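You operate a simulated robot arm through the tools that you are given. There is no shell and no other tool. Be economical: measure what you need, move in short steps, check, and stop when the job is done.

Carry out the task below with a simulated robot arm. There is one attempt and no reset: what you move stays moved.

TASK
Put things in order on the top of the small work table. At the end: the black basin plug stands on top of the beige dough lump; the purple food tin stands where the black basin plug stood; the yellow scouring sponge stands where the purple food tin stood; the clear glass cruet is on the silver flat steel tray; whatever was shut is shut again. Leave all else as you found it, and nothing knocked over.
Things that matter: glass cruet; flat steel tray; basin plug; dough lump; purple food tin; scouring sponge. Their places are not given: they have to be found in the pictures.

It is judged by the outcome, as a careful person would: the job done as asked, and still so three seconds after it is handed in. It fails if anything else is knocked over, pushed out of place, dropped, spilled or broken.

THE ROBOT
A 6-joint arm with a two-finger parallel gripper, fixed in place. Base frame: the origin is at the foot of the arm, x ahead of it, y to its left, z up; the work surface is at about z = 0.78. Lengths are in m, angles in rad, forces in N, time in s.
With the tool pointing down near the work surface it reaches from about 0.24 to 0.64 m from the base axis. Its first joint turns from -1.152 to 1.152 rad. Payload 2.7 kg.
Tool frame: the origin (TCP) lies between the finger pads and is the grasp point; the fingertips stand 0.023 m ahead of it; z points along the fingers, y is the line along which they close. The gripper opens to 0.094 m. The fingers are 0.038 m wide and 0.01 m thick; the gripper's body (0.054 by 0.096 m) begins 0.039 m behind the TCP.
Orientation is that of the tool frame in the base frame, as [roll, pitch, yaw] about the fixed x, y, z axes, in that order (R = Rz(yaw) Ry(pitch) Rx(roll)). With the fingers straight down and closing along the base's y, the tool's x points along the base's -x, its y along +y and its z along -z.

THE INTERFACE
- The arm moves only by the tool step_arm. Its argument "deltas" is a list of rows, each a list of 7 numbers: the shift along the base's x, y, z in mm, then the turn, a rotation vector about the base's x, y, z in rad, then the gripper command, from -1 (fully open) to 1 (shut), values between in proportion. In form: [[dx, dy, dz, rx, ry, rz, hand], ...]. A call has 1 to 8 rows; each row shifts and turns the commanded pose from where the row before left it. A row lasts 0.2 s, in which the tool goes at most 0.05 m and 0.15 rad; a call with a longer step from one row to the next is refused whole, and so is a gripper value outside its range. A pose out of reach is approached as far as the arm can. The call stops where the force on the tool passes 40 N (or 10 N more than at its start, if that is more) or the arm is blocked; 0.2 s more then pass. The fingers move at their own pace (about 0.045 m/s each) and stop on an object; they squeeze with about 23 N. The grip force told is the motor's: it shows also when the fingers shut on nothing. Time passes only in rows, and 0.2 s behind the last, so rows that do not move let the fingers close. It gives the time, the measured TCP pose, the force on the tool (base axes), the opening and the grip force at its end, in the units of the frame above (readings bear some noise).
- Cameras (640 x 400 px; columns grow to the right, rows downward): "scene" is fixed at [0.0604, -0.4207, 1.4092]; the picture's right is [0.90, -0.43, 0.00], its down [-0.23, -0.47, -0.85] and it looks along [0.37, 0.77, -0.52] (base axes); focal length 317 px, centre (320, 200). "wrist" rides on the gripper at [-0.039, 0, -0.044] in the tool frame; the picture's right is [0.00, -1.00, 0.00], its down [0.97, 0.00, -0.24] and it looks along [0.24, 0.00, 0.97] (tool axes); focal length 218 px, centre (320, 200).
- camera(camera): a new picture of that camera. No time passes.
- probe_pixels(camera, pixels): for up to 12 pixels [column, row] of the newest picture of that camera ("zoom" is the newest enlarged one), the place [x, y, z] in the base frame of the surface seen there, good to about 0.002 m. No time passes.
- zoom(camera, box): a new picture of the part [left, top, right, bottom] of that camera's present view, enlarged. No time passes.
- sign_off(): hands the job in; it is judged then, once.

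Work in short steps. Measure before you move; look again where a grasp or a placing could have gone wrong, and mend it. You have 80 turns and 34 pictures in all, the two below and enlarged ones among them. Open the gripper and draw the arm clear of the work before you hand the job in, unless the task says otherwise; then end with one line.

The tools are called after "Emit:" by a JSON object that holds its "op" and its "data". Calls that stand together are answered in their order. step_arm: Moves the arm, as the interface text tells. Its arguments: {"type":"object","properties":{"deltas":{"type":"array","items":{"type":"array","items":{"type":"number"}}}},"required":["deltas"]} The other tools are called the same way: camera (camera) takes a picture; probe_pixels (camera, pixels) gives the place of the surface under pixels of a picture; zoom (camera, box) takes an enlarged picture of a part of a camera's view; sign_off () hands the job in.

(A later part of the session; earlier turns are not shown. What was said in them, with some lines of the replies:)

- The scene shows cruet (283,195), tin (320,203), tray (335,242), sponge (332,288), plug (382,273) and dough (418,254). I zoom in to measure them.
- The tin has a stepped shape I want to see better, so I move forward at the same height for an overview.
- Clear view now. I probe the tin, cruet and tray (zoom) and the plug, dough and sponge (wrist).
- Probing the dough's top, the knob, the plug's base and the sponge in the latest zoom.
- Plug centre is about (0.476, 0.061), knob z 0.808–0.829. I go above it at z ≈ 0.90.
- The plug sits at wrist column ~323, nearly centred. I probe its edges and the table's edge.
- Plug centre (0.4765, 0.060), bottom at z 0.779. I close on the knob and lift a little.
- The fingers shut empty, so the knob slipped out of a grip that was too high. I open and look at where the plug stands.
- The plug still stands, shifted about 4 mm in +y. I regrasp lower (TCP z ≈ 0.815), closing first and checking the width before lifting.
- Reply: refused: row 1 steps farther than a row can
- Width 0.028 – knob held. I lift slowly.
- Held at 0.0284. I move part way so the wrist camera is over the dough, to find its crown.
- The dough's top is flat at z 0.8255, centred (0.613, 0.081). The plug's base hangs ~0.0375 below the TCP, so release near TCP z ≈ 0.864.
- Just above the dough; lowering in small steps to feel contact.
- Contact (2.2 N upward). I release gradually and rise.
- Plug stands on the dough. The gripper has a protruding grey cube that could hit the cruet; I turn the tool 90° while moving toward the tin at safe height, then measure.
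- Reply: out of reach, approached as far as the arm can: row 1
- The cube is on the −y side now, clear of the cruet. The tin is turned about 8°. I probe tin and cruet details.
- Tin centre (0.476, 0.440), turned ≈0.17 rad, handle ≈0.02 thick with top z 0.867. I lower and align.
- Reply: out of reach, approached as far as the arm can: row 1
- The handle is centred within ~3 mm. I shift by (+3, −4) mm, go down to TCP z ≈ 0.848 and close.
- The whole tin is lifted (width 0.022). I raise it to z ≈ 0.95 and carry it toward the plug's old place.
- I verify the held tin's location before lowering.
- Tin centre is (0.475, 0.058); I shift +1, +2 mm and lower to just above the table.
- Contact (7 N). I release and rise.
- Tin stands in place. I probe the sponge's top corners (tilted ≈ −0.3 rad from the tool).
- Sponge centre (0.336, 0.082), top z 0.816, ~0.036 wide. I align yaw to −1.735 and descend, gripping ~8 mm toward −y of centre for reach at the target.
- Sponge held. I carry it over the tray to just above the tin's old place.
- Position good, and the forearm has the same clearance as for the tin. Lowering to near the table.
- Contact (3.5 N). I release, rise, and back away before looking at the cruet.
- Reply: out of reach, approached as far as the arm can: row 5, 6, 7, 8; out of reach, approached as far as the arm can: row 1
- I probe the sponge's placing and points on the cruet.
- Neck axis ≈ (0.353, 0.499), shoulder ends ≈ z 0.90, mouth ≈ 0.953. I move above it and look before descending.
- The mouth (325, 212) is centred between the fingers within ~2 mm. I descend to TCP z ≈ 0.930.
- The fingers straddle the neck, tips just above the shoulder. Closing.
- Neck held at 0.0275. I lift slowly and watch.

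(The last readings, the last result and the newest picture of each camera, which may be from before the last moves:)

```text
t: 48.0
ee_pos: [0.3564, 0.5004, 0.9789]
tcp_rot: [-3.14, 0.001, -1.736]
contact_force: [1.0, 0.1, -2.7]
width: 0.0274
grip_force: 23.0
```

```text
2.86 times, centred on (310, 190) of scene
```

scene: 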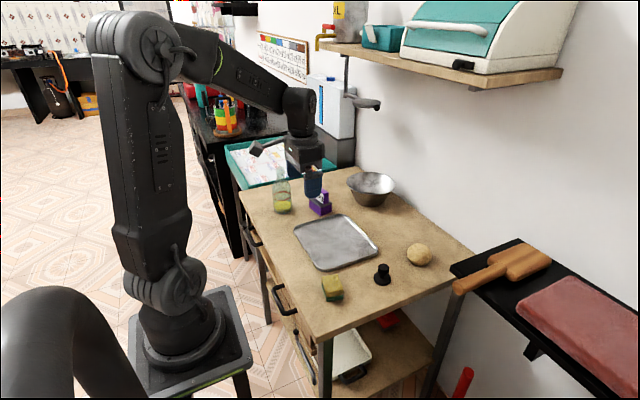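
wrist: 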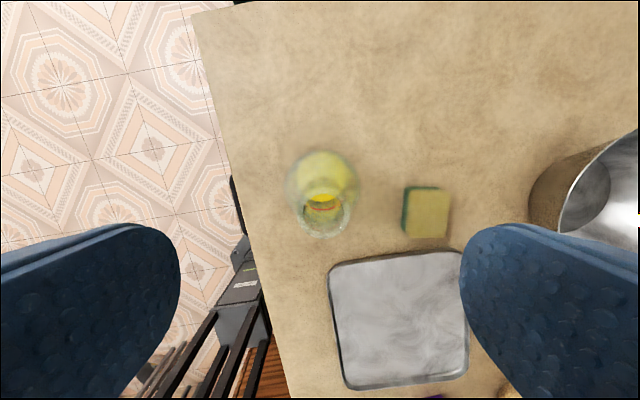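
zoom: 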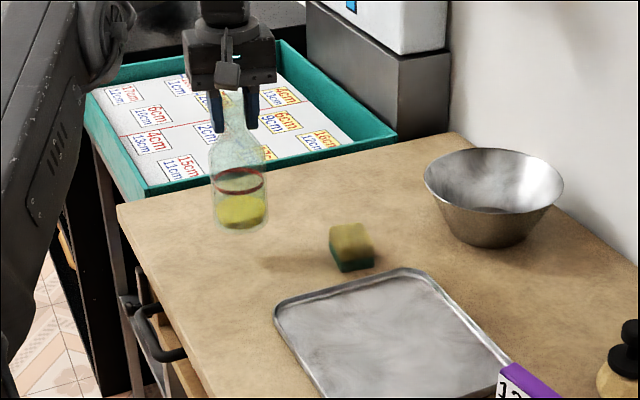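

Held upright. I carry it gently to the tray centre (0.437, 0.258).

Emit:
{"op": "step_arm", "data": {"deltas": [[0, -12, 5, 0, 0, 0, 1], [2, -20, 5, 0, 0, 0, 1], [5, -24, 0, 0, 0, 0, 1], [8, -26, 0, 0, 0, 0, 1], [10, -26, 0, 0, 0, 0, 1], [12, -26, 0, 0, 0, 0, 1], [12, -26, 0, 0, 0, 0, 1], [12, -26, 0, 0, 0, 0, 1]]}}

Emit:
{"op": "step_arm", "data": {"deltas": [[10, -24, 0, 0, 0, 0, 1], [6, -18, 0, 0, 0, 0, 1], [3, -12, 0, 0, 0, 0, 1], [0, 0, -15, 0, 0, 0, 1], [0, 0, -15, 0, 0, 0, 1], [0, 0, -10, 0, 0, 0, 1], [0, 0, 0, 0, 0, 0, 1]]}}

Emit:
{"op": "zoom", "data": {"camera": "scene", "box": [270, 160, 410, 280]}}

```text
t: 49.8
ee_pos: [0.4161, 0.3124, 0.9864]
tcp_rot: [3.141, 0.0, -1.735]
contact_force: [1.3, -0.5, -2.2]
width: 0.0275
grip_force: 22.5
```

```text
t: 51.4
ee_pos: [0.4376, 0.2591, 0.9473]
tcp_rot: [-3.14, -0.001, -1.736]
contact_force: [0.1, -0.3, -2.6]
width: 0.0272
grip_force: 22.9
```

```text
3.33 times, centred on (340, 220) of scene
```

zoom: 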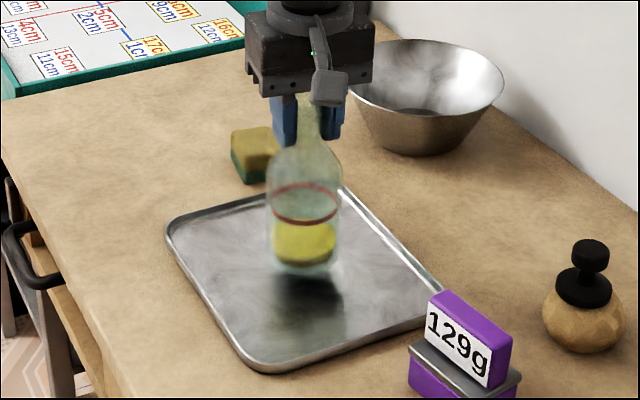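

Over the tray, about 14 mm up. Lowering.

Emit:
{"op": "step_arm", "data": {"deltas": [[0, 0, -6, 0, 0, 0, 1], [0, 0, -4, 0, 0, 0, 1], [0, 0, -1, 0, 0, 0, 1], [0, 0, -1, 0, 0, 0, 1], [0, 0, 0, 0, 0, 0, 1]]}}

```text
t: 52.6
ee_pos: [0.4363, 0.2594, 0.9358]
tcp_rot: [-3.141, 0.001, -1.736]
contact_force: [-0.1, 1.0, -1.7]
width: 0.0275
grip_force: 23.2
```

Emit:
{"op": "step_arm", "data": {"deltas": [[0, 0, -1, 0, 0, 0, 1], [0, 0, -1, 0, 0, 0, 1], [0, 0, 0, 0, 0, 0, 1]]}}

```text
t: 53.4
ee_pos: [0.4363, 0.2583, 0.9337]
tcp_rot: [3.14, 0.001, -1.736]
contact_force: [0.5, 0.6, -1.6]
width: 0.0275
grip_force: 23.4
```

Emit:
{"op": "step_arm", "data": {"deltas": [[0, 0, -1, 0, 0, 0, 1], [0, 0, 0, 0, 0, 0, 1]]}}

```text
t: 54.0
ee_pos: [0.4369, 0.2584, 0.9321]
tcp_rot: [-3.141, 0.0, -1.737]
contact_force: [0.3, -0.5, -3.0]
width: 0.0273
grip_force: 22.7
```

Emit:
{"op": "step_arm", "data": {"deltas": [[0, 0, -1, 0, 0, 0, 1], [0, 0, 0, 0, 0, 0, 1]]}}

```text
t: 54.6
ee_pos: [0.4363, 0.2591, 0.9331]
tcp_rot: [3.141, 0.0, -1.737]
contact_force: [-0.4, 0.1, -1.6]
width: 0.0272
grip_force: 23.1
```

Emit:
{"op": "step_arm", "data": {"deltas": [[0, 0, -1, 0, 0, 0, 1], [0, 0, 0, 0, 0, 0, 1]]}}

```text
t: 55.2
ee_pos: [0.4363, 0.2588, 0.9312]
tcp_rot: [-3.141, 0.0, -1.736]
contact_force: [-1.5, -1.2, 4.0]
width: 0.0275
grip_force: 23.3
```

Contact (force now +4 N). I release gradually, rise straight up, and draw clear.

Emit:
{"op": "step_arm", "data": {"deltas": [[0, 0, 0, 0, 0, 0, 0.2], [0, 0, 0, 0, 0, 0, -0.2], [0, 0, 0, 0, 0, 0, -0.5], [0, 0, 0, 0, 0, 0, -0.5], [0, 0, 25, 0, 0, 0, -0.5], [0, 0, 40, 0, 0, 0, -0.5], [0, 0, 40, 0, 0, 0, -1], [-30, 0, 20, 0, 0, 0, -1]]}}

Emit:
{"op": "step_arm", "data": {"deltas": [[-40, 0, 10, 0, 0, 0, -1], [-40, 0, 0, 0, 0, 0, -1], [-30, 0, 0, 0, 0, 0, -1], [0, 0, 0, 0, 0, 0, -1]]}}

Emit:
{"op": "camera", "data": {"camera": "scene"}}

Emit:
{"op": "zoom", "data": {"camera": "scene", "box": [250, 150, 450, 310]}}

```text
t: 57.0
ee_pos: [0.4053, 0.2588, 1.0576]
tcp_rot: [-3.141, 0.0, -1.735]
contact_force: [-0.1, 0.2, 0.0]
width: 0.094
grip_force: 0.1
```

```text
t: 58.0
ee_pos: [0.2956, 0.2596, 1.0661]
tcp_rot: [-3.141, -0.002, -1.736]
contact_force: [-0.4, 0.1, -0.7]
width: 0.094
grip_force: 0.1
```

```text
3 pictures are left
```

scene: 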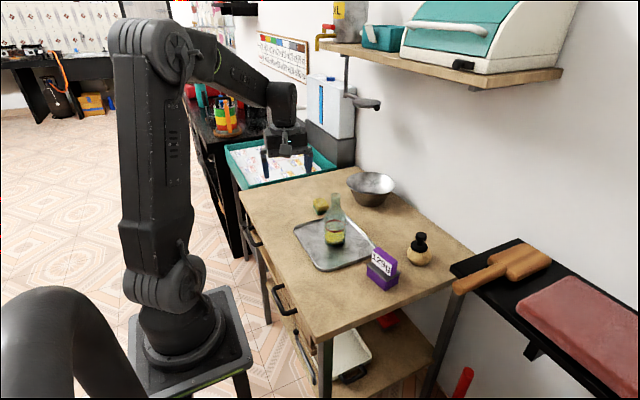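

```text
2.50 times, centred on (350, 230) of scene
```

zoom: 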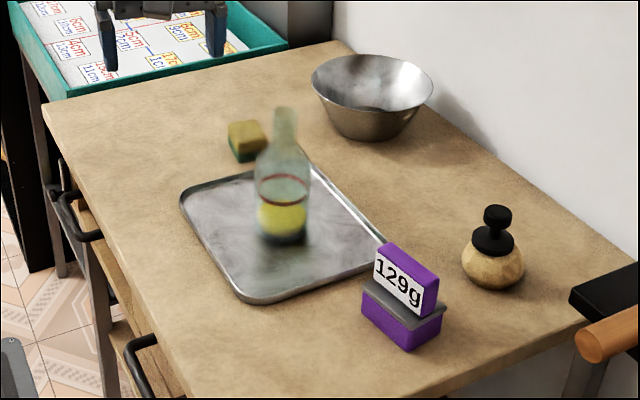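

Everything stands as asked: the cruet is upright on the tray, the plug is on the dough, the tin and sponge are in place, and the arm is clear. Handing in.

Emit:
{"op": "sign_off", "data": {}}

```text
The job is handed in.
```

The job is handed in: the plug is on the dough, the tin is where the plug stood, the sponge is where the tin stood, and the cruet is upright on the tray; nothing was knocked over, and nothing had been opened, so there was nothing to shut.
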